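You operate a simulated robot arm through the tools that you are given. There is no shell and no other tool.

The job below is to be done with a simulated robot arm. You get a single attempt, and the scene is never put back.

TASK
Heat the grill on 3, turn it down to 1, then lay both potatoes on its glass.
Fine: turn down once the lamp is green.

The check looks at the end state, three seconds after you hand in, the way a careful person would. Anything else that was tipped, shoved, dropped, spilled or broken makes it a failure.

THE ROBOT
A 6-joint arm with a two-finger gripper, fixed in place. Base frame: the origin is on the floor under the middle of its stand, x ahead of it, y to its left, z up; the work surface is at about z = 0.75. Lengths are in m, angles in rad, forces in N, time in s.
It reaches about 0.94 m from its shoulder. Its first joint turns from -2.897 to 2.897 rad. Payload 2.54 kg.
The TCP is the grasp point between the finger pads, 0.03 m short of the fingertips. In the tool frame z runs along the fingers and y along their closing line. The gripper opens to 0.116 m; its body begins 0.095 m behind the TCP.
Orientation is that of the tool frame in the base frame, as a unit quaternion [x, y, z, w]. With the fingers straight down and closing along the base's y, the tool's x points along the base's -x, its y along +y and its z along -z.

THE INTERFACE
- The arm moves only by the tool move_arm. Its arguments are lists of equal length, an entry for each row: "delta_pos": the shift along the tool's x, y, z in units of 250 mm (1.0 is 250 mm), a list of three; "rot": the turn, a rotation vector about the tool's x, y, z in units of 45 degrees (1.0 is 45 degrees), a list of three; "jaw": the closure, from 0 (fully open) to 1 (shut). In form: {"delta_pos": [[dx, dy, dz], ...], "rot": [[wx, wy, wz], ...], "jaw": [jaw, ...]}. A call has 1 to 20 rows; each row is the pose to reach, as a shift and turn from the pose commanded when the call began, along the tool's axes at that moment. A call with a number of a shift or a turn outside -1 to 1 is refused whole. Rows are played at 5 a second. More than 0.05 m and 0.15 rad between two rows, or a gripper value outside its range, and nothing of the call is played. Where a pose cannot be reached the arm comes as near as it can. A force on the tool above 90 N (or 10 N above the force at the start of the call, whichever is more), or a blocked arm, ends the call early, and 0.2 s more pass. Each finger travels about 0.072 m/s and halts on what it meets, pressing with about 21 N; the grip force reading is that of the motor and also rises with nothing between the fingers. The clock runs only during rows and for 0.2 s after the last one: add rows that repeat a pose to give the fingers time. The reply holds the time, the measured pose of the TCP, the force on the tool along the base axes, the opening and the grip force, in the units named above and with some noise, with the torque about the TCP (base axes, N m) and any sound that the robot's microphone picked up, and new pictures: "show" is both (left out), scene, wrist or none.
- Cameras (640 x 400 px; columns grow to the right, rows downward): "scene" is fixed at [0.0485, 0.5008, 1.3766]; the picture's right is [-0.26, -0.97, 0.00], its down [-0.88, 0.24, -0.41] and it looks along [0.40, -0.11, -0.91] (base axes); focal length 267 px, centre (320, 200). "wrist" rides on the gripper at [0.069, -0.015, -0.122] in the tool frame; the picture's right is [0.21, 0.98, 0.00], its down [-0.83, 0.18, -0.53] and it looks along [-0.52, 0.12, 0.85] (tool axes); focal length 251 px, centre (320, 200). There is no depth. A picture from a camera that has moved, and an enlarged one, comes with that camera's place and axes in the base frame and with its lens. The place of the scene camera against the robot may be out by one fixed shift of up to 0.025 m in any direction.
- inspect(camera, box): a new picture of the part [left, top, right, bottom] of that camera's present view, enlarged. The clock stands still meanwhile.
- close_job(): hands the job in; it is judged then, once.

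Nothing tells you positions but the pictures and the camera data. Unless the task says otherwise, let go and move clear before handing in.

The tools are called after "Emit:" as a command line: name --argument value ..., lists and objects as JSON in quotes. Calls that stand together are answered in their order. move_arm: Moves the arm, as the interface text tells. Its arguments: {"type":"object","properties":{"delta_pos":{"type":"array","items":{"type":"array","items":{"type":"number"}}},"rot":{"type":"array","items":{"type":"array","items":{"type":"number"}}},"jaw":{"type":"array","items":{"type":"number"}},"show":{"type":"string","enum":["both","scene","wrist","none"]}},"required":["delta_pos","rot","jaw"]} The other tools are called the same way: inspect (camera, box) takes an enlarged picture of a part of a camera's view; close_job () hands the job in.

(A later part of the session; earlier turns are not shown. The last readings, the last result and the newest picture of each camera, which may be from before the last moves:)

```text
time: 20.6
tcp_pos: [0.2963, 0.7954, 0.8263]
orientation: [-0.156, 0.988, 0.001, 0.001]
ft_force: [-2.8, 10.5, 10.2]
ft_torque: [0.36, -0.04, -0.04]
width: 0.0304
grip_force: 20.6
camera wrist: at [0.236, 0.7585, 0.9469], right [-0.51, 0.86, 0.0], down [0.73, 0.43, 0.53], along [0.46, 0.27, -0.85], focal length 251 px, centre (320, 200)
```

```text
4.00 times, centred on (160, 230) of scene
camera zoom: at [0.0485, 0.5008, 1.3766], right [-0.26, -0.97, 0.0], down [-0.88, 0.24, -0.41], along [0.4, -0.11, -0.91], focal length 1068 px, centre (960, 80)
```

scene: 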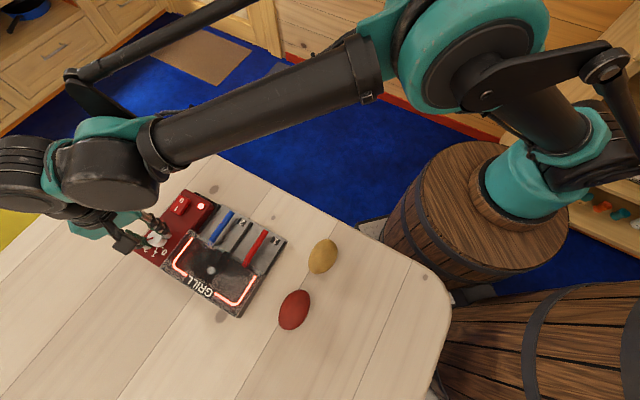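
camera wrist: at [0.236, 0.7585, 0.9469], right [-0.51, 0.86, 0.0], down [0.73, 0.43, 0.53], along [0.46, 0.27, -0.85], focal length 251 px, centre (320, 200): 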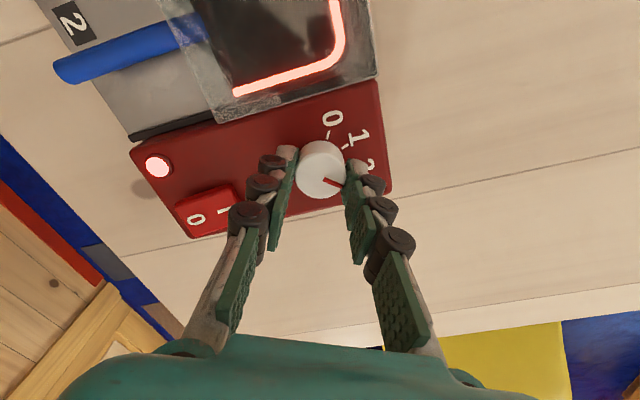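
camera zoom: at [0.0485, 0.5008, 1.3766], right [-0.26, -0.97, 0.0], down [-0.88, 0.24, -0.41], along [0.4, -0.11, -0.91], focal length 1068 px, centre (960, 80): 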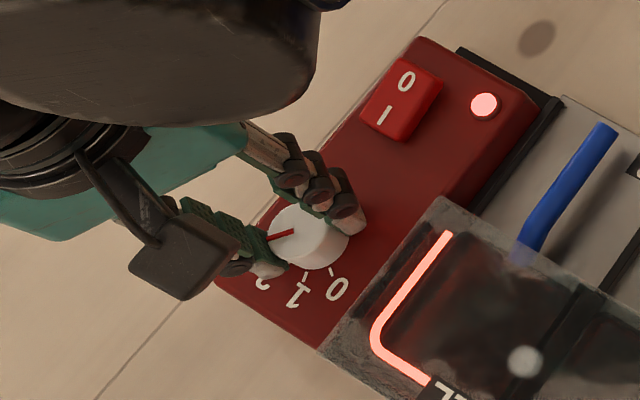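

The heating element is glowing and the pointer is now at about 95°, past 2. The "3" mark is at about 76°, so I'll turn the remaining 19° or so.

Emit:
move_arm --delta_pos '[[0, 0, 0], [0, 0, 0], [0, 0, 0], [0, 0, 0], [0, 0, 0]]' --rot '[[0, 0, 0.11], [0, 0, 0.22], [0, 0, 0.33], [0, 0, 0.41], [0, 0, 0.41]]' --jaw '[1, 1, 1, 1, 1]' --show "both"

Emit:
inspect --camera "wrist" --box '[240, 90, 400, 210]'

Emit:
inspect --camera "scene" --box '[100, 180, 220, 280]'

```text
time: 21.8
tcp_pos: [0.2947, 0.7945, 0.8263]
orientation: [0.003, 1.0, 0.0, -0.001]
ft_force: [8.1, 18.2, 12.8]
ft_torque: [0.53, -0.26, 0.01]
width: 0.0307
grip_force: 21.6
camera wrist: at [0.2279, 0.7794, 0.9469], right [-0.21, 0.98, 0.0], down [0.83, 0.18, 0.53], along [0.52, 0.11, -0.85], focal length 251 px, centre (320, 200)
```

scene: 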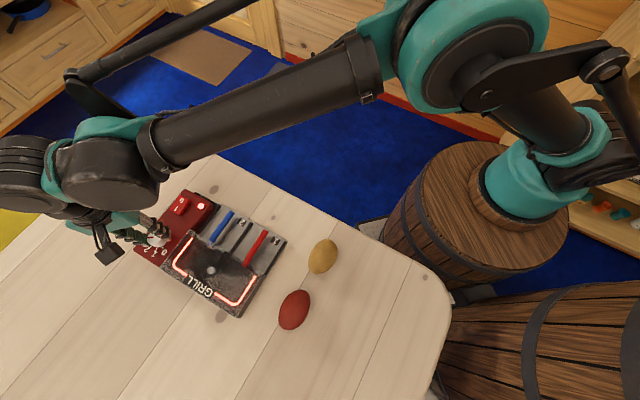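
wrist: 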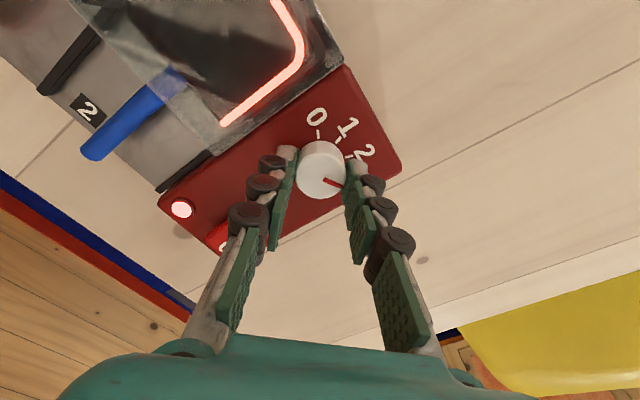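

```text
3.33 times, centred on (320, 150) of wrist
camera zoom: at [0.2279, 0.7794, 0.9469], right [-0.21, 0.98, 0.0], down [0.83, 0.18, 0.53], along [0.52, 0.11, -0.85], focal length 838 px, centre (320, 367)
```

zoom: 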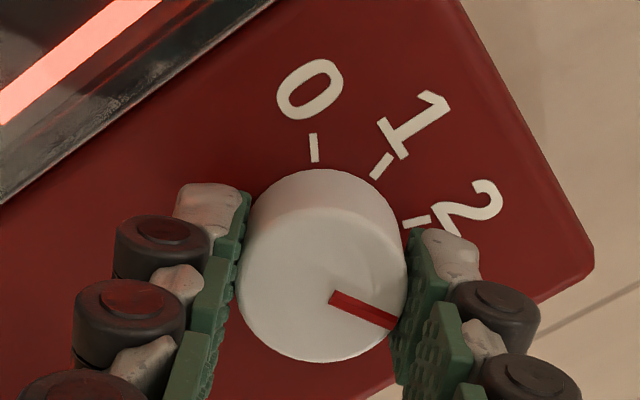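

```text
4.00 times, centred on (160, 230) of scene
camera zoom: at [0.0485, 0.5008, 1.3766], right [-0.26, -0.97, 0.0], down [-0.88, 0.24, -0.41], along [0.4, -0.11, -0.91], focal length 1068 px, centre (960, 80)
```

zoom: 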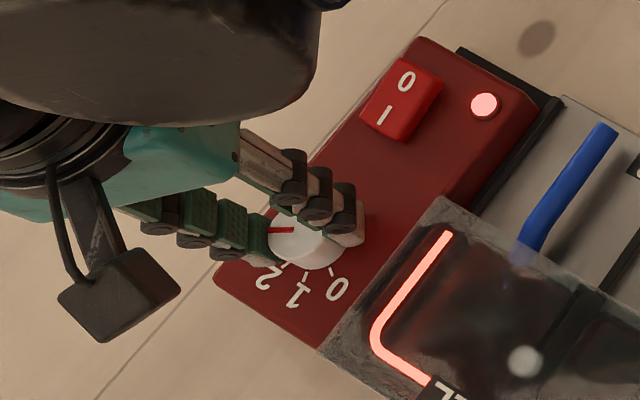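

The pointer is at about 77°, which is the "3" mark, and the lamp is red. I'll hold here and wait for it to turn green.

Emit:
move_arm --delta_pos '[[0, 0, 0], [0, 0, 0], [0, 0, 0], [0, 0, 0], [0, 0, 0], [0, 0, 0], [0, 0, 0], [0, 0, 0], [0, 0, 0], [0, 0, 0], [0, 0, 0], [0, 0, 0], [0, 0, 0], [0, 0, 0], [0, 0, 0], [0, 0, 0], [0, 0, 0], [0, 0, 0], [0, 0, 0], [0, 0, 0]]' --rot '[[0, 0, 0], [0, 0, 0], [0, 0, 0], [0, 0, 0], [0, 0, 0], [0, 0, 0], [0, 0, 0], [0, 0, 0], [0, 0, 0], [0, 0, 0], [0, 0, 0], [0, 0, 0], [0, 0, 0], [0, 0, 0], [0, 0, 0], [0, 0, 0], [0, 0, 0], [0, 0, 0], [0, 0, 0], [0, 0, 0]]' --jaw '[1, 1, 1, 1, 1, 1, 1, 1, 1, 1, 1, 1, 1, 1, 1, 1, 1, 1, 1, 1]' --show "scene"

Emit:
inspect --camera "scene" --box '[100, 180, 220, 280]'

```text
time: 26.0
tcp_pos: [0.2952, 0.7947, 0.8261]
orientation: [0.003, 1.0, 0.0, -0.001]
ft_force: [13.1, 13.8, 3.2]
ft_torque: [0.43, -0.36, 0.1]
width: 0.0307
grip_force: 20.8
```

scene: 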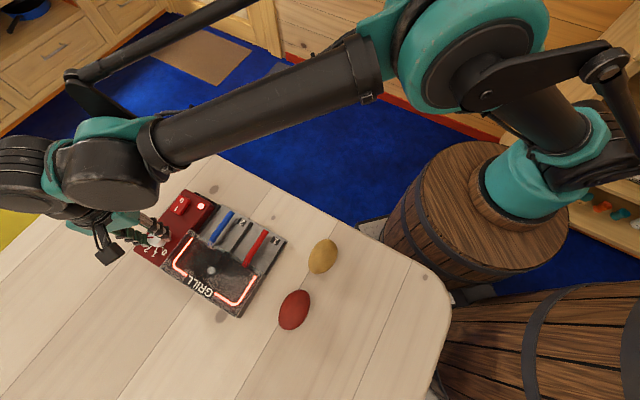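

```text
4.00 times, centred on (160, 230) of scene
camera zoom: at [0.0485, 0.5008, 1.3766], right [-0.26, -0.97, 0.0], down [-0.88, 0.24, -0.41], along [0.4, -0.11, -0.91], focal length 1068 px, centre (960, 80)
```

zoom: 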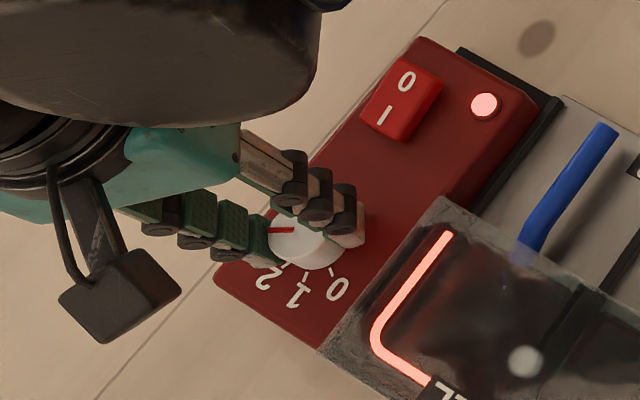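

It's still red. I'll release the knob so nothing is loaded, check the pointer reads 3, and keep waiting.

Emit:
move_arm --delta_pos '[[0, 0, 0], [0, 0, 0], [0, 0, 0], [0, 0, 0], [0, 0, 0], [0, 0, 0], [0, 0, 0], [0, 0, 0], [0, 0, 0], [0, 0, 0], [0, 0, 0], [0, 0, 0], [0, 0, 0], [0, 0, 0], [0, 0, 0]]' --rot '[[0, 0, 0], [0, 0, 0], [0, 0, 0], [0, 0, 0], [0, 0, 0], [0, 0, 0], [0, 0, 0], [0, 0, 0], [0, 0, 0], [0, 0, 0], [0, 0, 0], [0, 0, 0], [0, 0, 0], [0, 0, 0], [0, 0, 0]]' --jaw '[0.7, 0.6, 0.55, 0.55, 0.55, 0.55, 0.55, 0.55, 0.55, 0.55, 0.55, 0.55, 0.55, 0.55, 0.55]' --show "both"

Emit:
inspect --camera "wrist" --box '[240, 90, 400, 210]'

Emit:
inspect --camera "scene" --box '[100, 180, 220, 280]'

```text
time: 29.2
tcp_pos: [0.2933, 0.7941, 0.8257]
orientation: [0.003, 1.0, 0.0, 0.0]
ft_force: [-0.7, 0.4, 0.1]
ft_torque: [-0.03, -0.01, 0.0]
width: 0.0525
grip_force: 0.1
camera wrist: at [0.2273, 0.7791, 0.9469], right [-0.21, 0.98, 0.0], down [0.83, 0.18, 0.53], along [0.52, 0.11, -0.85], focal length 251 px, centre (320, 200)
```

scene: 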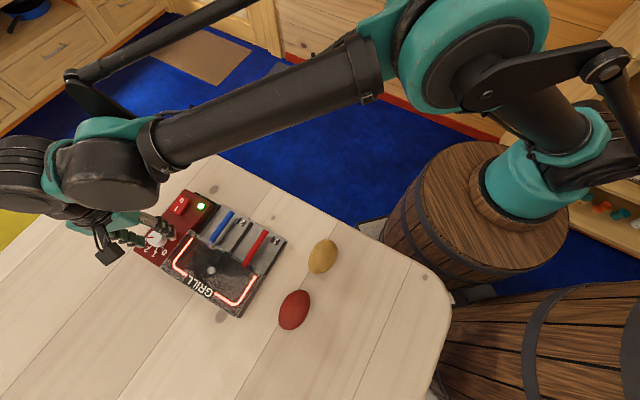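
wrist: 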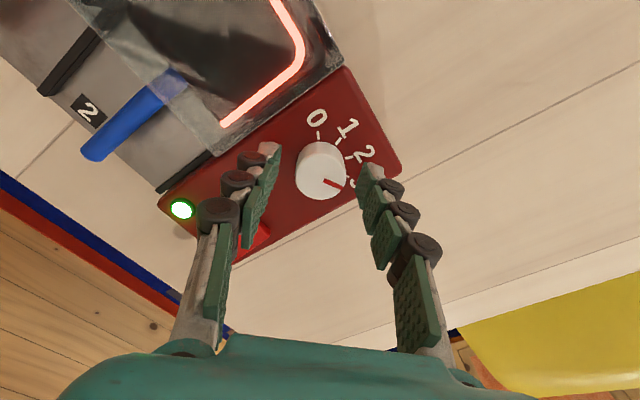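

```text
3.33 times, centred on (320, 150) of wrist
camera zoom: at [0.2273, 0.7791, 0.9469], right [-0.21, 0.98, 0.0], down [0.83, 0.18, 0.53], along [0.52, 0.11, -0.85], focal length 838 px, centre (320, 367)
```

zoom: 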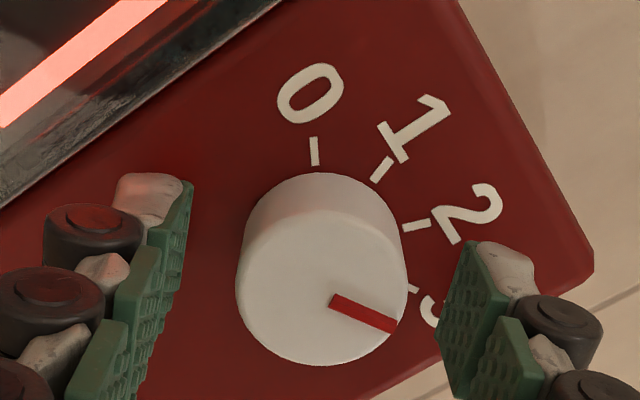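

```text
4.00 times, centred on (160, 230) of scene
camera zoom: at [0.0485, 0.5008, 1.3766], right [-0.26, -0.97, 0.0], down [-0.88, 0.24, -0.41], along [0.4, -0.11, -0.91], focal length 1068 px, centre (960, 80)
```

zoom: 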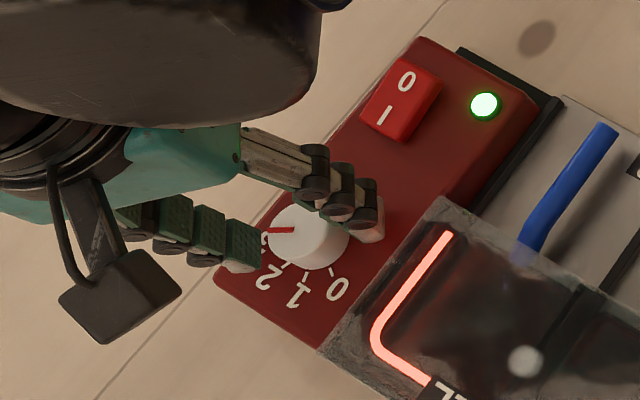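

The lamp is green with the knob on 3. I'll re-grip the knob with a small centring shift and turn it back counter-clockwise toward 1, 80° in total.

Emit:
move_arm --delta_pos '[[0.004, 0.002, 0], [0.004, 0.002, 0], [0.004, 0.002, 0], [0.004, 0.002, 0], [0.004, 0.002, 0], [0.004, 0.002, 0], [0.004, 0.002, 0], [0.004, 0.002, 0], [0.004, 0.002, 0], [0.004, 0.002, 0], [0.004, 0.002, 0]]' --rot '[[0, 0, 0], [0, 0, 0], [0, 0, 0], [0, 0, 0], [0, 0, -0.17], [0, 0, -0.34], [0, 0, -0.5], [0, 0, -0.67], [0, 0, -0.84], [0, 0, -1.0], [0, 0, -1.0]]' --jaw '[0.65, 0.8, 1, 1, 1, 1, 1, 1, 1, 1, 1]' --show "both"

Emit:
inspect --camera "wrist" --box '[240, 90, 400, 210]'

Emit:
inspect --camera "scene" --box '[100, 180, 220, 280]'

```text
time: 31.6
tcp_pos: [0.2937, 0.7924, 0.8273]
orientation: [-0.381, 0.924, 0.0, -0.002]
ft_force: [-1.1, -16.3, 0.5]
ft_torque: [-0.44, -0.08, -0.03]
width: 0.0307
grip_force: 20.9
camera wrist: at [0.2574, 0.7344, 0.9477], right [-0.84, 0.54, 0.0], down [0.46, 0.71, 0.53], along [0.29, 0.45, -0.85], focal length 251 px, centre (320, 200)
```

scene: 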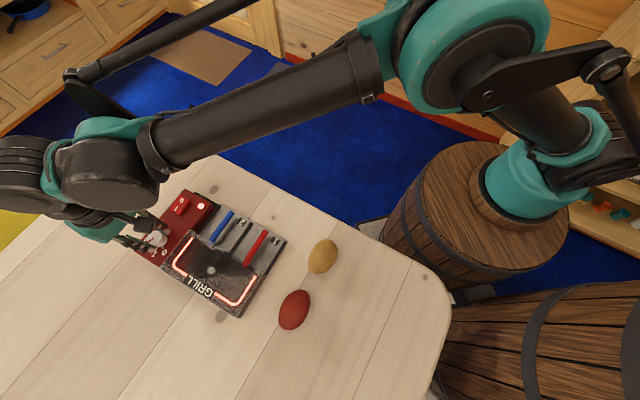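
wrist: 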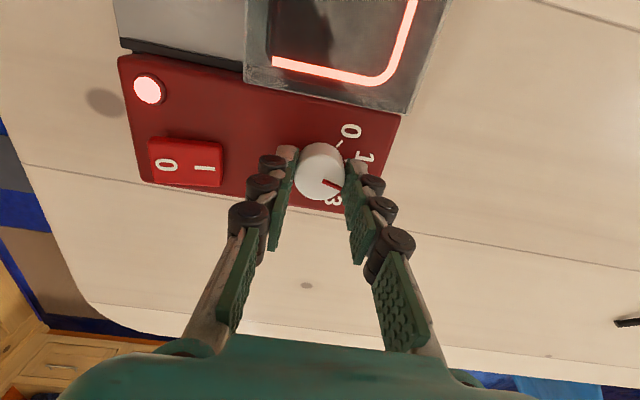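

```text
3.33 times, centred on (320, 150) of wrist
camera zoom: at [0.2574, 0.7344, 0.9477], right [-0.84, 0.54, 0.0], down [0.46, 0.71, 0.53], along [0.29, 0.45, -0.85], focal length 838 px, centre (320, 367)
```

zoom: 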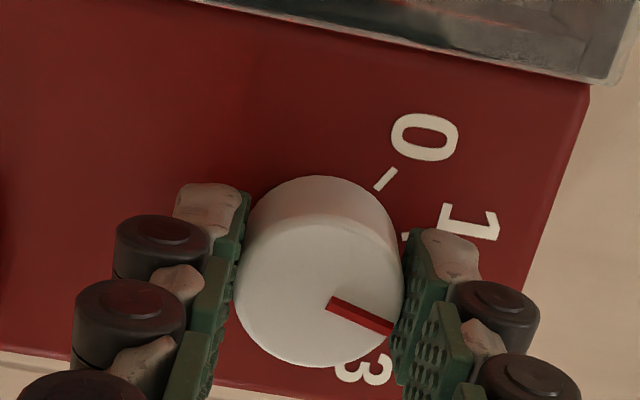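

```text
4.00 times, centred on (160, 230) of scene
camera zoom: at [0.0485, 0.5008, 1.3766], right [-0.26, -0.97, 0.0], down [-0.88, 0.24, -0.41], along [0.4, -0.11, -0.91], focal length 1068 px, centre (960, 80)
```

zoom: 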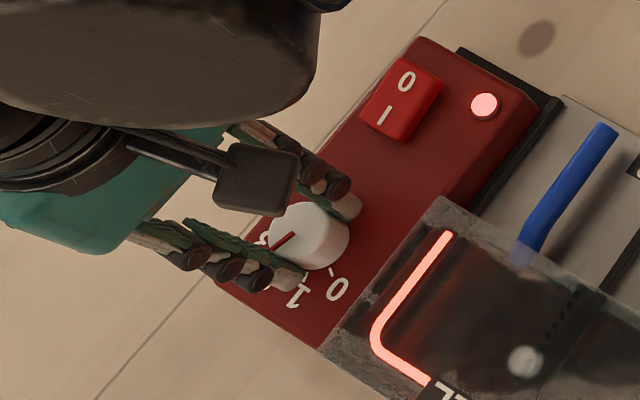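

The pointer is at about 121° and the "1" mark is at about 156.5°. I'll turn another 35° counter-clockwise.

Emit:
move_arm --delta_pos '[[0, 0, 0], [0, 0, 0], [0, 0, 0], [0, 0, 0], [0, 0, 0], [0, 0, 0]]' --rot '[[0, 0, -0.16], [0, 0, -0.32], [0, 0, -0.48], [0, 0, -0.64], [0, 0, -0.78], [0, 0, -0.78]]' --jaw '[1, 1, 1, 1, 1, 1]' --show "both"

Emit:
inspect --camera "wrist" --box '[240, 90, 400, 210]'

Emit:
inspect --camera "scene" --box '[100, 180, 220, 280]'

```text
time: 33.0
tcp_pos: [0.2943, 0.7947, 0.8278]
orientation: [-0.641, 0.768, 0.001, 0.0]
ft_force: [6.2, -15.1, 4.4]
ft_torque: [-0.69, -0.17, 0.04]
width: 0.0304
grip_force: 20.7
camera wrist: at [0.2989, 0.7236, 0.9477], right [-1.0, -0.04, 0.0], down [-0.03, 0.84, 0.53], along [-0.02, 0.53, -0.85], focal length 251 px, centre (320, 200)
```

scene: 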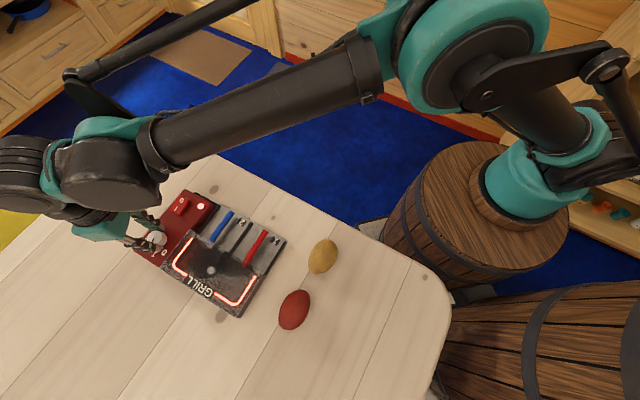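
wrist: 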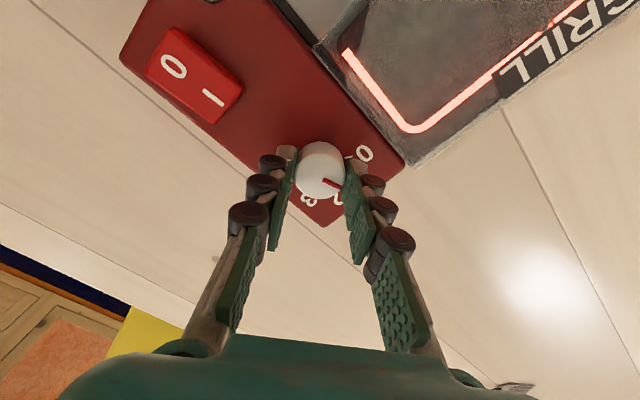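

```text
3.33 times, centred on (320, 150) of wrist
camera zoom: at [0.2989, 0.7236, 0.9477], right [-1.0, -0.04, 0.0], down [-0.03, 0.84, 0.53], along [-0.02, 0.53, -0.85], focal length 838 px, centre (320, 367)
```

zoom: 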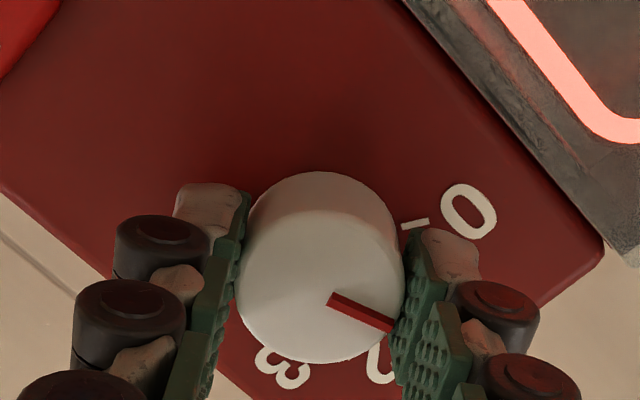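

```text
4.00 times, centred on (160, 230) of scene
camera zoom: at [0.0485, 0.5008, 1.3766], right [-0.26, -0.97, 0.0], down [-0.88, 0.24, -0.41], along [0.4, -0.11, -0.91], focal length 1068 px, centre (960, 80)
```

zoom: 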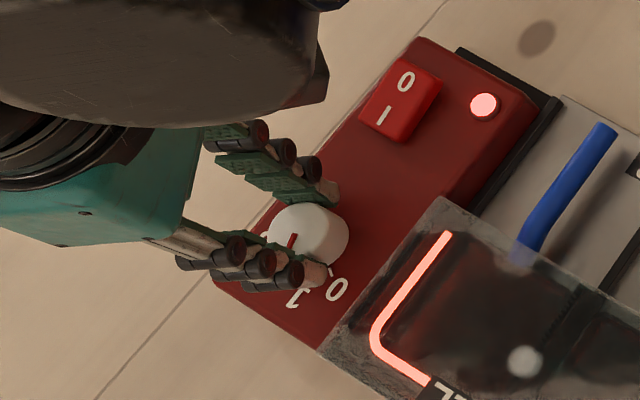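

The pointer reads about 155°, almost exactly on "1". I'll release, lift straight up and verify.

Emit:
move_arm --delta_pos '[[0, 0, 0], [0, 0, 0], [0, 0, 0], [0, 0, -0.1], [0, 0, -0.2], [0, 0, -0.32], [0, 0, -0.32]]' --rot '[[0, 0, 0], [0, 0, 0], [0, 0, 0], [0, 0, 0], [0, 0, 0], [0, 0, 0], [0, 0, 0]]' --jaw '[0.7, 0.55, 0.5, 0.5, 0.5, 0.5, 0.5]' --show "both"

Emit:
inspect --camera "wrist" --box '[260, 90, 390, 190]'

Emit:
inspect --camera "scene" --box '[110, 190, 210, 270]'

```text
time: 34.6
tcp_pos: [0.2936, 0.7946, 0.9086]
orientation: [-0.642, 0.767, 0.0, 0.0]
ft_force: [-0.5, -0.6, -0.3]
ft_torque: [0.01, 0.03, 0.02]
width: 0.0579
grip_force: 0.1
camera wrist: at [0.2988, 0.7242, 1.0287], right [-1.0, -0.04, 0.0], down [-0.03, 0.85, 0.53], along [-0.02, 0.53, -0.85], focal length 251 px, centre (320, 200)
```

scene: 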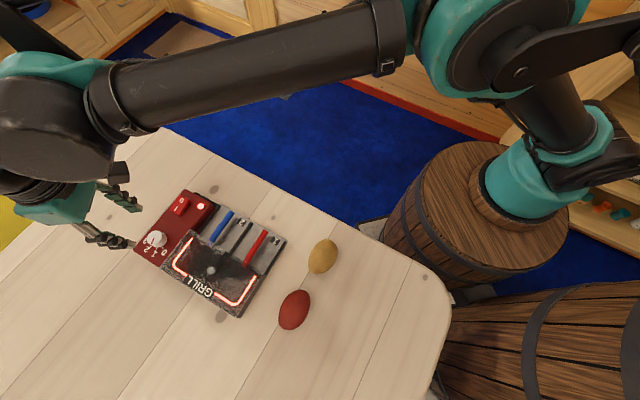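
wrist: 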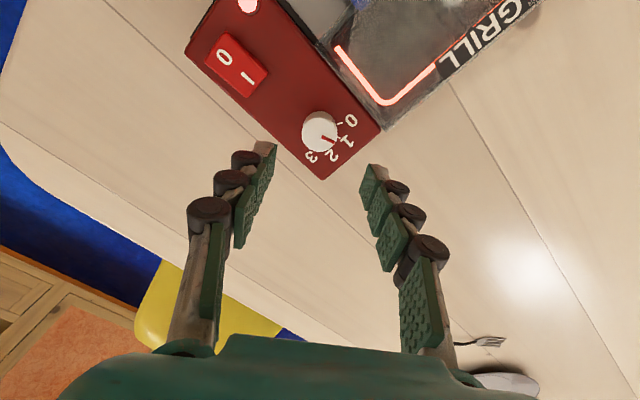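

```text
4.00 times, centred on (325, 140) of wrist
camera zoom: at [0.2988, 0.7242, 1.0287], right [-1.0, -0.04, 0.0], down [-0.03, 0.85, 0.53], along [-0.02, 0.53, -0.85], focal length 1006 px, centre (300, 440)
```

zoom: 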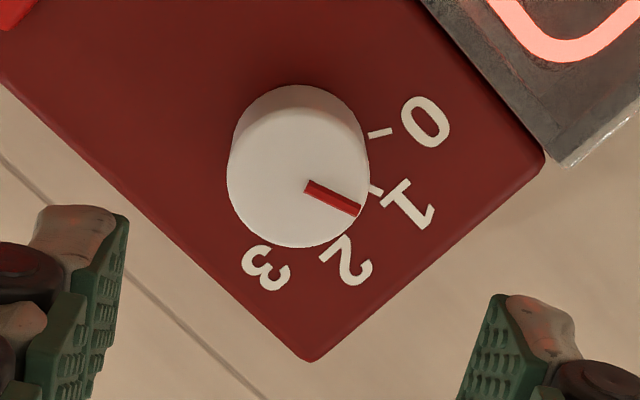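

```text
5.00 times, centred on (160, 230) of scene
camera zoom: at [0.0485, 0.5008, 1.3766], right [-0.26, -0.97, 0.0], down [-0.88, 0.24, -0.41], along [0.4, -0.11, -0.91], focal length 1335 px, centre (1120, 50)
```

zoom: 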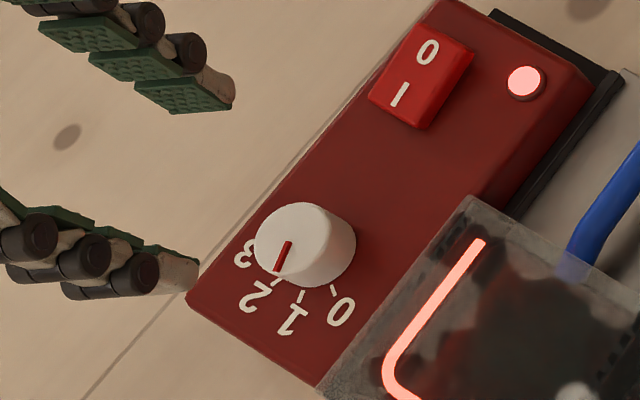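

The knob is on 1 at about 158° against 157°. Next are the potatoes: yellow at about (0.177, 0.46) and red at about (0.084, 0.547), both with their long axes near 130°. I'll rotate the gripper so it closes across them and travel above the yellow one.

Emit:
move_arm --delta_pos '[[0.05, 0.01, -0.08], [0.18, 0.03, -0.16], [0.31, 0.05, -0.2], [0.44, 0.07, -0.2], [0.57, 0.09, -0.2], [0.7, 0.112, -0.2], [0.7, 0.112, -0.2]]' --rot '[[0, 0, -0.17], [0, 0, -0.34], [0, 0, -0.5], [0, 0, -0.67], [0, 0, -0.84], [0, 0, -1.0], [0, 0, -1.0]]' --jaw '[0.4, 0.3, 0.2, 0.1, 0, 0, 0]' --show "both"

Emit:
inspect --camera "scene" --box '[130, 180, 300, 330]'

```text
time: 36.2
tcp_pos: [0.2359, 0.6236, 0.96]
orientation: [0.886, -0.463, -0.001, 0.001]
ft_force: [-0.7, 2.1, 0.0]
ft_torque: [0.0, 0.02, 0.04]
width: 0.1158
grip_force: 0.1
camera wrist: at [0.2902, 0.5761, 1.0799], right [-0.68, -0.73, 0.0], down [-0.62, 0.57, 0.54], along [-0.39, 0.36, -0.84], focal length 251 px, centre (320, 200)
```

scene: 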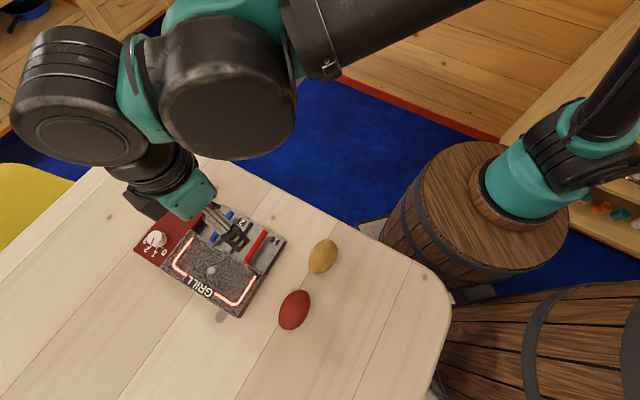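
wrist: 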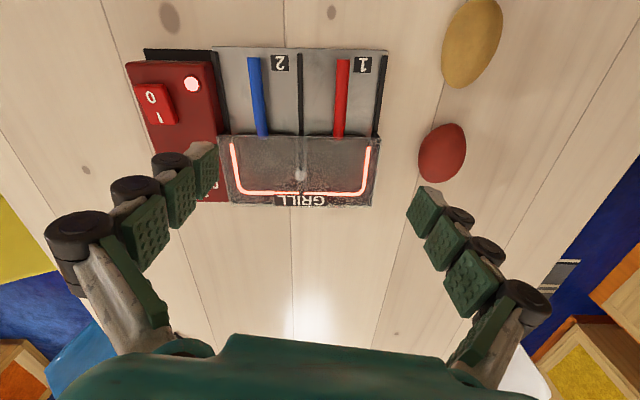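

```text
2.67 times, centred on (215, 255) of scene
camera zoom: at [0.0485, 0.5008, 1.3766], right [-0.26, -0.97, 0.0], down [-0.88, 0.24, -0.41], along [0.4, -0.11, -0.91], focal length 712 px, centre (600, 53)
```

zoom: 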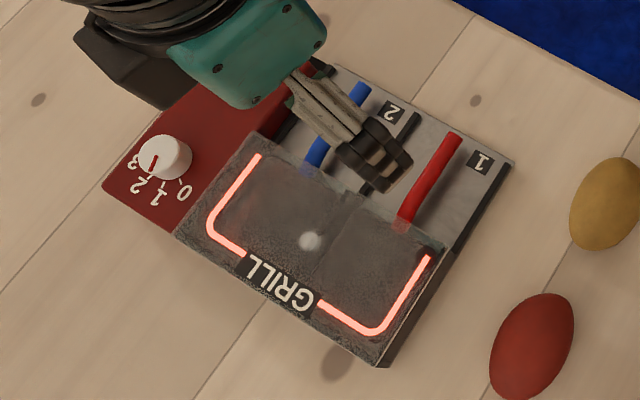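

Emit:
inspect --camera "wrist" --box '[200, 100, 400, 225]'

Emit:
inspect --camera "wrist" --box '[390, 0, 550, 200]'

```text
3.20 times, centred on (300, 162) of wrist
camera zoom: at [0.2902, 0.5761, 1.0799], right [-0.68, -0.73, 0.0], down [-0.62, 0.57, 0.54], along [-0.39, 0.36, -0.84], focal length 805 px, centre (384, 320)
```

zoom: 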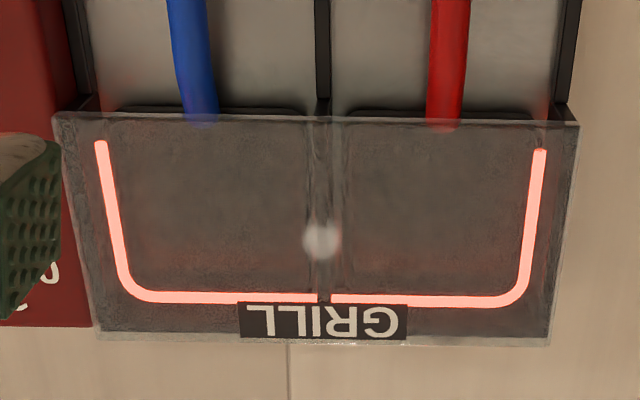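

```text
2.00 times, centred on (470, 100) of wrist
camera zoom: at [0.2902, 0.5761, 1.0799], right [-0.68, -0.73, 0.0], down [-0.62, 0.57, 0.54], along [-0.39, 0.36, -0.84], focal length 503 px, centre (20, 400)
```

zoom: 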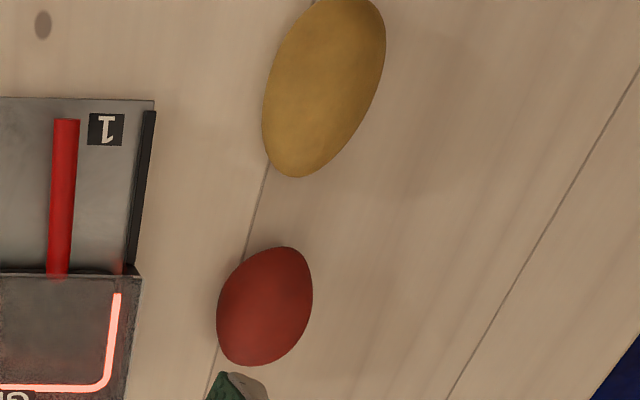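

I now have the glass corners: its centre is about (0.206, 0.687), its size 0.18 × 0.093 m, and its top at z≈0.807. I'll move above the yellow potato for a close look.

Emit:
move_arm --delta_pos '[[0.08, 0.114, 0.0], [0.16, 0.227, 0.04], [0.24, 0.34, 0.1], [0.32, 0.454, 0.16], [0.402, 0.568, 0.24], [0.402, 0.568, 0.24]]' --rot '[[0, 0, 0], [0, 0, 0], [0, 0, 0], [0, 0, 0], [0, 0, 0], [0, 0, 0]]' --jaw '[0, 0, 0, 0, 0, 0]' --show "both"

Emit:
inspect --camera "wrist" --box '[220, 60, 420, 200]'

```text
time: 37.6
tcp_pos: [0.1762, 0.4628, 0.8976]
orientation: [0.886, -0.464, -0.002, 0.0]
ft_force: [-0.8, 0.2, 0.0]
ft_torque: [-0.02, 0.02, 0.01]
width: 0.1159
grip_force: 0.0
camera wrist: at [0.2298, 0.4147, 1.0172], right [-0.68, -0.73, 0.0], down [-0.62, 0.57, 0.54], along [-0.39, 0.36, -0.84], focal length 251 px, centre (320, 200)
```

scene: 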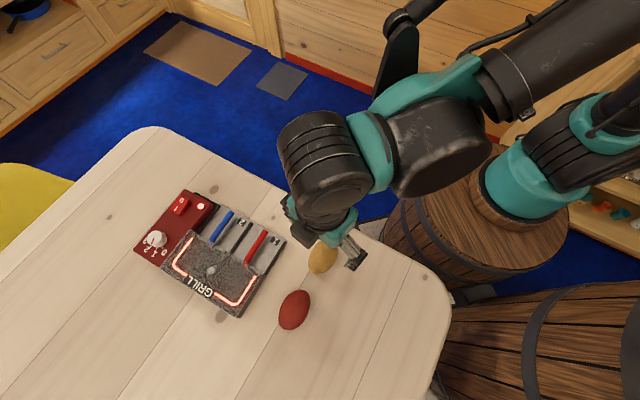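
wrist: 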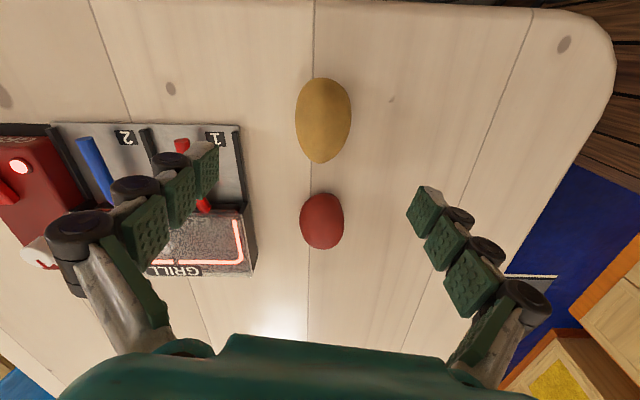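

```text
2.86 times, centred on (320, 130) of wrist
camera zoom: at [0.2298, 0.4147, 1.0172], right [-0.68, -0.73, 0.0], down [-0.62, 0.57, 0.54], along [-0.39, 0.36, -0.84], focal length 718 px, centre (320, 400)
```

zoom: 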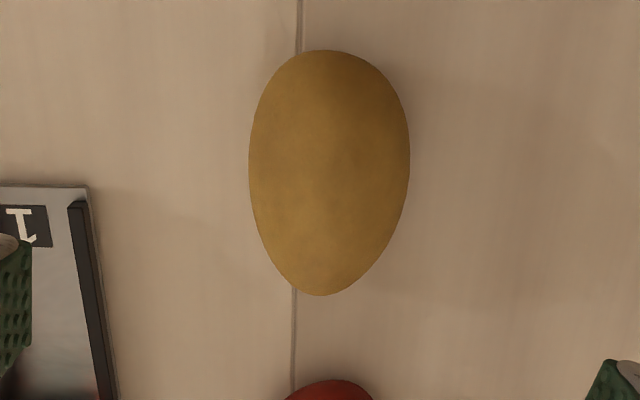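

Both potatoes are in view. The yellow one's centre is at about (0.179, 0.458) and its long axis is about 136°. I'll turn 11° so the fingers close across it, centre over it, and go partway down.

Emit:
move_arm --delta_pos '[[0.0264, 0.0036, 0.0], [0.0264, 0.0036, 0.06], [0.0264, 0.0036, 0.12], [0.0264, 0.0036, 0.2], [0.0264, 0.0036, 0.2]]' --rot '[[0, 0, -0.125], [0, 0, -0.25], [0, 0, -0.25], [0, 0, -0.25], [0, 0, -0.25]]' --jaw '[0, 0, 0, 0, 0]' --show "both"

Emit:
inspect --camera "wrist" --box '[220, 60, 420, 200]'

```text
time: 38.8
tcp_pos: [0.1786, 0.4564, 0.8466]
orientation: [0.927, -0.374, -0.001, 0.001]
ft_force: [0.6, 0.1, 0.3]
ft_torque: [0.0, 0.01, -0.02]
width: 0.1161
grip_force: 0.1
camera wrist: at [0.2417, 0.419, 0.9668], right [-0.52, -0.85, 0.0], down [-0.72, 0.44, 0.54], along [-0.46, 0.28, -0.84], focal length 251 px, centre (320, 200)
```

scene: 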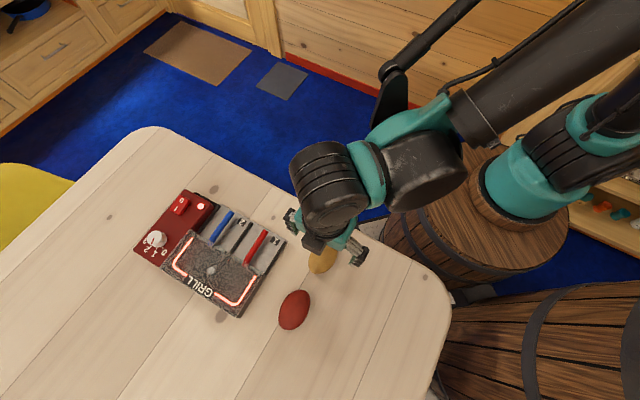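
wrist: 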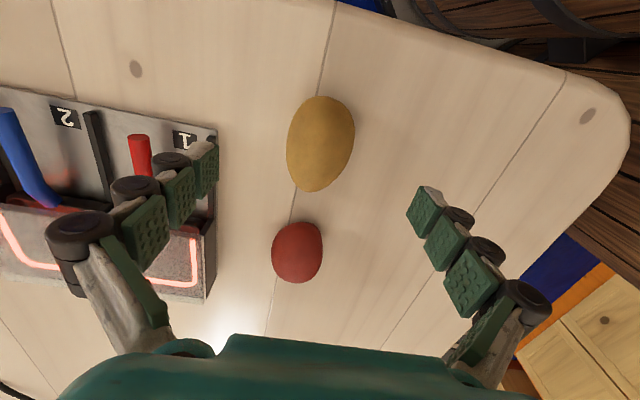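

```text
2.86 times, centred on (320, 130) of wrist
camera zoom: at [0.2417, 0.419, 0.9668], right [-0.52, -0.85, 0.0], down [-0.72, 0.44, 0.54], along [-0.46, 0.28, -0.84], focal length 718 px, centre (320, 400)
```

zoom: 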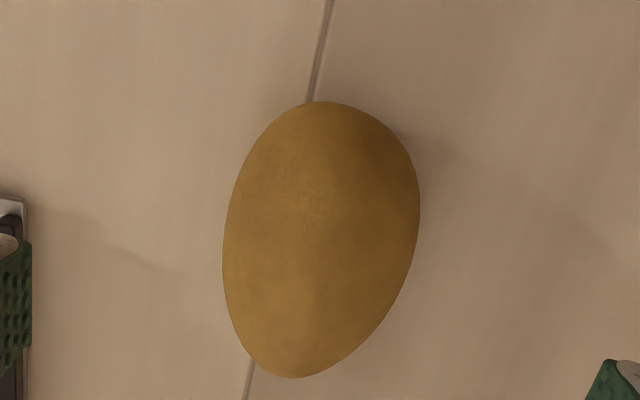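

The potato is centred under the TCP and aligned. I'll descend around it and close.

Emit:
move_arm --delta_pos '[[0, 0, 0.07], [0, 0, 0.14], [0, 0, 0.19], [0, 0, 0.228], [0, 0, 0.228]]' --rot '[[0, 0, 0], [0, 0, 0], [0, 0, 0], [0, 0, 0], [0, 0, 0]]' --jaw '[0, 0, 0, 0, 0]' --show "wrist"

```text
time: 40.0
tcp_pos: [0.1794, 0.4567, 0.7892]
orientation: [0.928, -0.373, -0.001, 0.0]
ft_force: [-0.3, 0.6, 0.9]
ft_torque: [-0.02, -0.02, -0.01]
width: 0.1161
grip_force: 0.1
camera wrist: at [0.2406, 0.4197, 0.9102], right [-0.52, -0.85, 0.0], down [-0.72, 0.44, 0.54], along [-0.46, 0.28, -0.84], focal length 251 px, centre (320, 200)
```

wrist: 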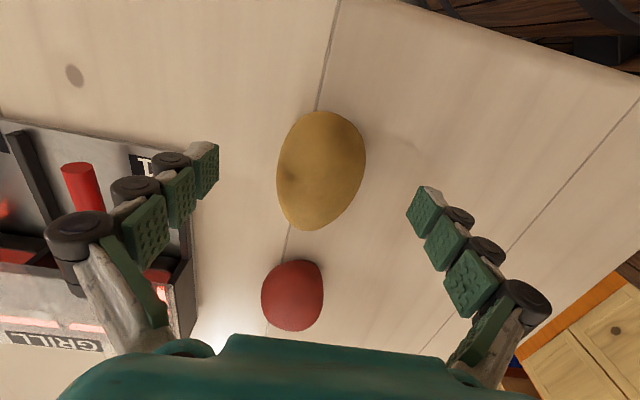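

Emit:
move_arm --delta_pos '[[0, 0, 0], [0, 0, 0], [0, 0, 0], [0, 0, 0], [0, 0, 0], [0, 0, 0]]' --rot '[[0, 0, 0], [0, 0, 0], [0, 0, 0], [0, 0, 0], [0, 0, 0], [0, 0, 0]]' --jaw '[0.2, 0.4, 0.6, 0.8, 1, 1]' --show "both"

Emit:
inspect --camera "wrist" --box '[220, 90, 420, 230]'

```text
time: 41.4
tcp_pos: [0.1785, 0.4564, 0.7906]
orientation: [0.927, -0.374, -0.001, 0.001]
ft_force: [2.5, 3.7, 17.9]
ft_torque: [-0.04, 0.12, -0.03]
width: 0.0541
grip_force: 21.0
camera wrist: at [0.2407, 0.4196, 0.9106], right [-0.52, -0.85, 0.0], down [-0.72, 0.44, 0.54], along [-0.46, 0.28, -0.84], focal length 251 px, centre (320, 200)
```

scene: 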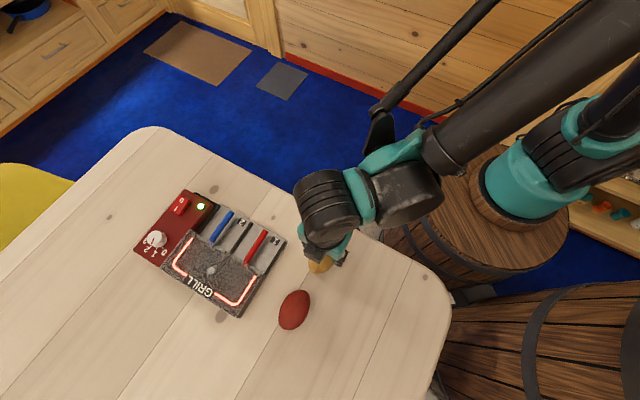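
wrist: 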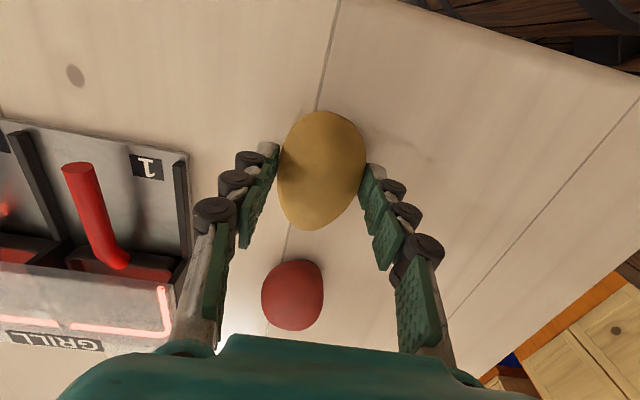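

```text
2.86 times, centred on (320, 160) of wrist
camera zoom: at [0.2407, 0.4196, 0.9106], right [-0.52, -0.85, 0.0], down [-0.72, 0.44, 0.54], along [-0.46, 0.28, -0.84], focal length 718 px, centre (320, 314)
```

zoom: 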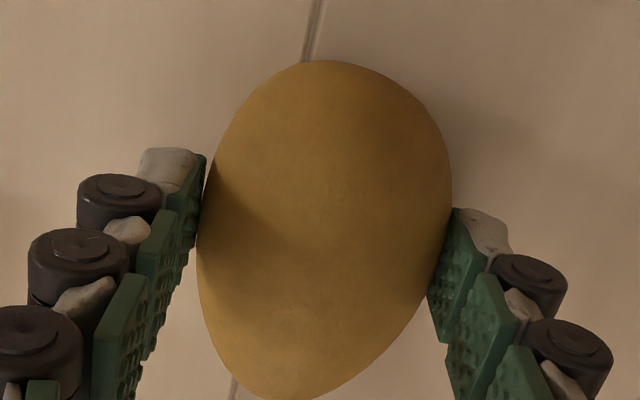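

The potato is gripped at 54 mm width, and the lamp has gone green again at level 1. I'll do a small test lift.

Emit:
move_arm --delta_pos '[[0, 0, -0.02], [0, 0, -0.04], [0, 0, -0.08], [0, 0, -0.12], [0, 0, -0.12]]' --rot '[[0, 0, 0], [0, 0, 0], [0, 0, 0], [0, 0, 0], [0, 0, 0]]' --jaw '[1, 1, 1, 1, 1]' --show "both"

Emit:
inspect --camera "wrist" --box '[220, 90, 420, 230]'

Emit:
inspect --camera "scene" --box '[260, 200, 380, 340]'

```text
time: 42.6
tcp_pos: [0.1776, 0.457, 0.8207]
orientation: [0.927, -0.374, -0.001, 0.0]
ft_force: [-0.7, -0.6, 0.3]
ft_torque: [0.01, -0.01, 0.0]
width: 0.0
grip_force: 21.0
camera wrist: at [0.2404, 0.4201, 0.9419], right [-0.52, -0.85, 0.0], down [-0.72, 0.44, 0.54], along [-0.46, 0.28, -0.84], focal length 251 px, centre (320, 200)
```

scene: 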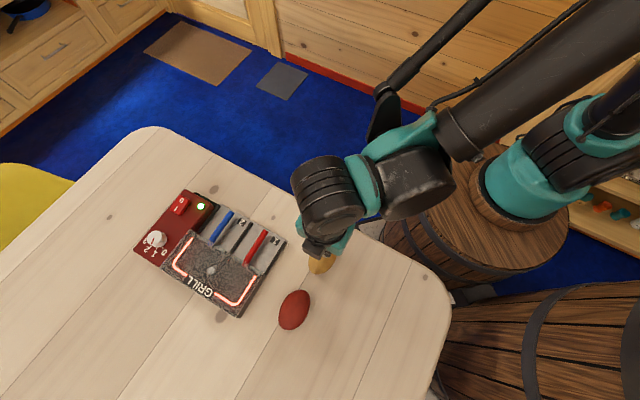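
wrist: 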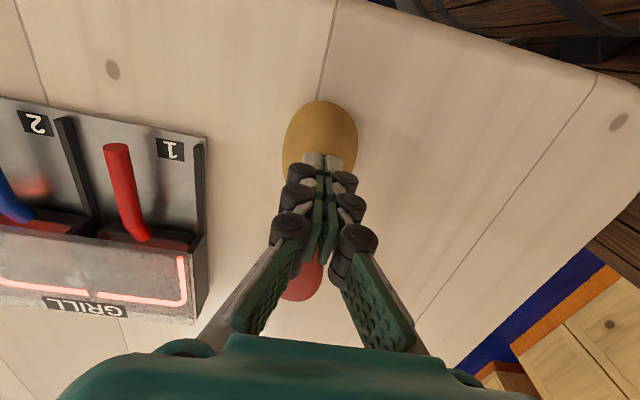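

```text
2.86 times, centred on (320, 160) of wrist
camera zoom: at [0.2404, 0.4201, 0.9419], right [-0.52, -0.85, 0.0], down [-0.72, 0.44, 0.54], along [-0.46, 0.28, -0.84], focal length 718 px, centre (320, 314)
```

zoom: 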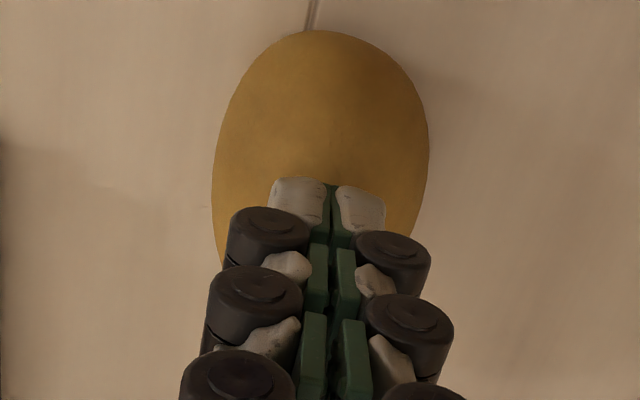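

```text
2.86 times, centred on (320, 270) of scene
camera zoom: at [0.0485, 0.5008, 1.3766], right [-0.26, -0.97, 0.0], down [-0.88, 0.24, -0.41], along [0.4, -0.11, -0.91], focal length 763 px, centre (320, 0)
```

zoom: 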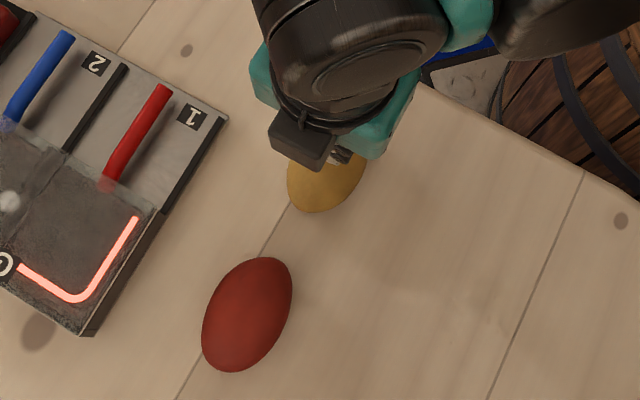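

The fingers slipped up over the potato because the grip was above its widest line. The potato hasn't moved. I'll rise, reopen and go lower this time.

Emit:
move_arm --delta_pos '[[0, 0, -0.06], [0, 0, -0.1], [0, 0, -0.1], [0, 0, -0.1], [0, 0, -0.1], [0, 0, -0.1], [0, 0, -0.1]]' --rot '[[0, 0, 0], [0, 0, 0], [0, 0, 0], [0, 0, 0], [0, 0, 0], [0, 0, 0], [0, 0, 0]]' --jaw '[1, 1, 0.6, 0.3, 0.1, 0.1, 0.1]' --show "wrist"

Emit:
inspect --camera "wrist" --box '[220, 60, 420, 200]'

```text
time: 44.2
tcp_pos: [0.1795, 0.4558, 0.846]
orientation: [0.927, -0.374, -0.002, 0.0]
ft_force: [-0.6, 0.2, -1.1]
ft_torque: [0.0, -0.02, 0.01]
width: 0.1044
grip_force: 0.0
camera wrist: at [0.2413, 0.4188, 0.9663], right [-0.52, -0.85, 0.0], down [-0.72, 0.44, 0.54], along [-0.46, 0.28, -0.84], focal length 251 px, centre (320, 200)
```

wrist: 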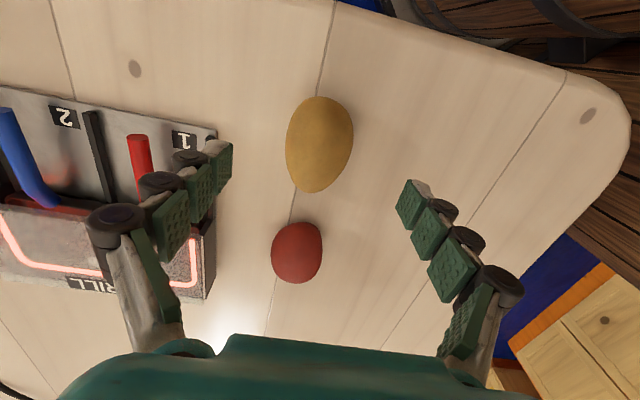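

```text
2.86 times, centred on (320, 130) of wrist
camera zoom: at [0.2413, 0.4188, 0.9663], right [-0.52, -0.85, 0.0], down [-0.72, 0.44, 0.54], along [-0.46, 0.28, -0.84], focal length 718 px, centre (320, 400)
```

zoom: 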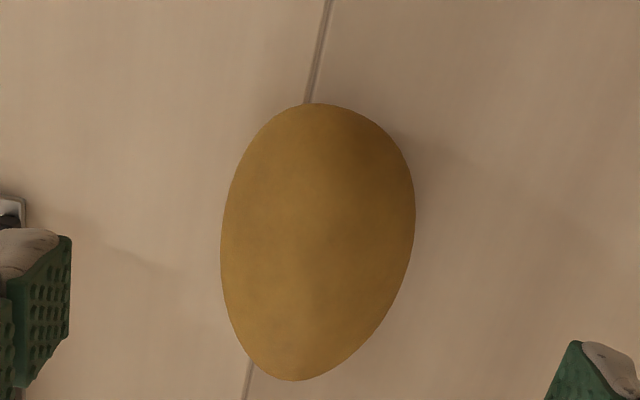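

Emit:
move_arm --delta_pos '[[0, -0.002, 0.08], [0, -0.002, 0.16], [0, -0.002, 0.22], [0, -0.002, 0.24], [0, -0.002, 0.25], [0, -0.002, 0.256], [0, -0.002, 0.256]]' --rot '[[0, 0, 0], [0, 0, 0], [0, 0, 0], [0, 0, 0], [0, 0, 0], [0, 0, 0], [0, 0, 0]]' --jaw '[0.1, 0.1, 0.1, 0.1, 0.1, 0.1, 0.1]' --show "wrist"

```text
time: 45.8
tcp_pos: [0.1781, 0.4583, 0.7819]
orientation: [0.927, -0.374, -0.001, 0.0]
ft_force: [-0.2, -0.8, -0.2]
ft_torque: [-0.02, -0.02, -0.02]
width: 0.1042
grip_force: 0.1
camera wrist: at [0.2395, 0.4212, 0.9021], right [-0.52, -0.85, 0.0], down [-0.72, 0.44, 0.54], along [-0.46, 0.28, -0.84], focal length 251 px, centre (320, 200)
```

wrist: 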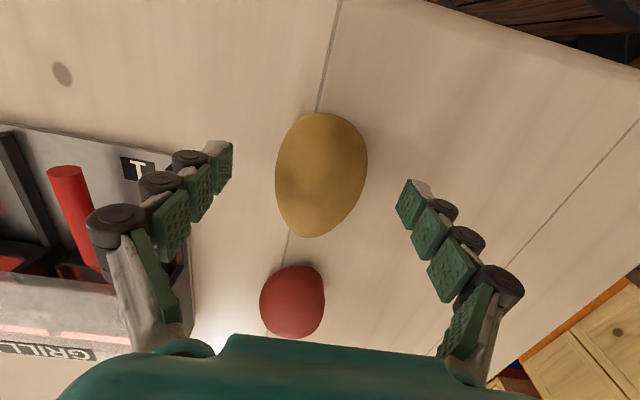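

No table contact yet. I'll go another 2 mm lower and close.

Emit:
move_arm --delta_pos '[[0, 0, 0.006], [0, 0, 0.009], [0, 0, 0.009], [0, 0, 0.009], [0, 0, 0.009], [0, 0, 0.009], [0, 0, 0.009]]' --rot '[[0, 0, 0], [0, 0, 0], [0, 0, 0], [0, 0, 0], [0, 0, 0], [0, 0, 0], [0, 0, 0]]' --jaw '[0.1, 0.1, 0.3, 0.45, 0.6, 0.8, 1]' --show "wrist"

Emit:
inspect --camera "wrist" --box '[220, 90, 420, 230]'

```text
time: 47.4
tcp_pos: [0.1774, 0.4573, 0.7802]
orientation: [0.927, -0.374, -0.001, 0.001]
ft_force: [-0.4, 1.2, 3.9]
ft_torque: [0.05, -0.03, -0.02]
width: 0.0562
grip_force: 20.7
camera wrist: at [0.2401, 0.4215, 0.9001], right [-0.52, -0.85, 0.0], down [-0.72, 0.44, 0.54], along [-0.46, 0.28, -0.84], focal length 251 px, centre (320, 200)
```

wrist: 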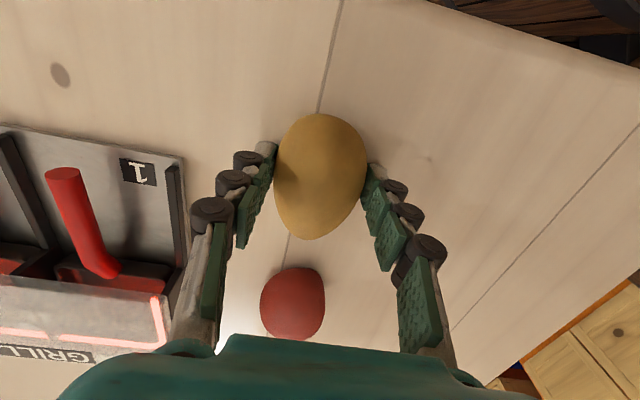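

```text
2.86 times, centred on (320, 160) of wrist
camera zoom: at [0.2401, 0.4215, 0.9001], right [-0.52, -0.85, 0.0], down [-0.72, 0.44, 0.54], along [-0.46, 0.28, -0.84], focal length 718 px, centre (320, 314)
```

zoom: 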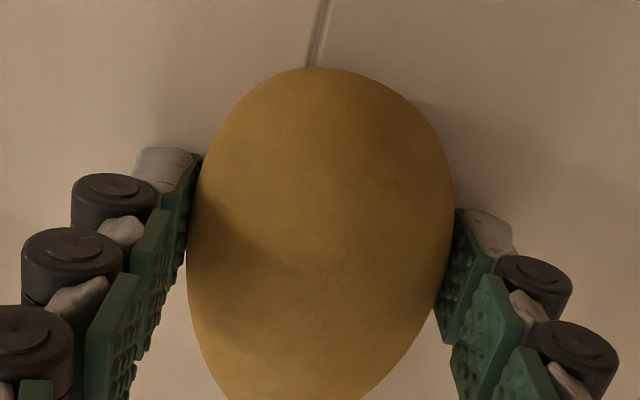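

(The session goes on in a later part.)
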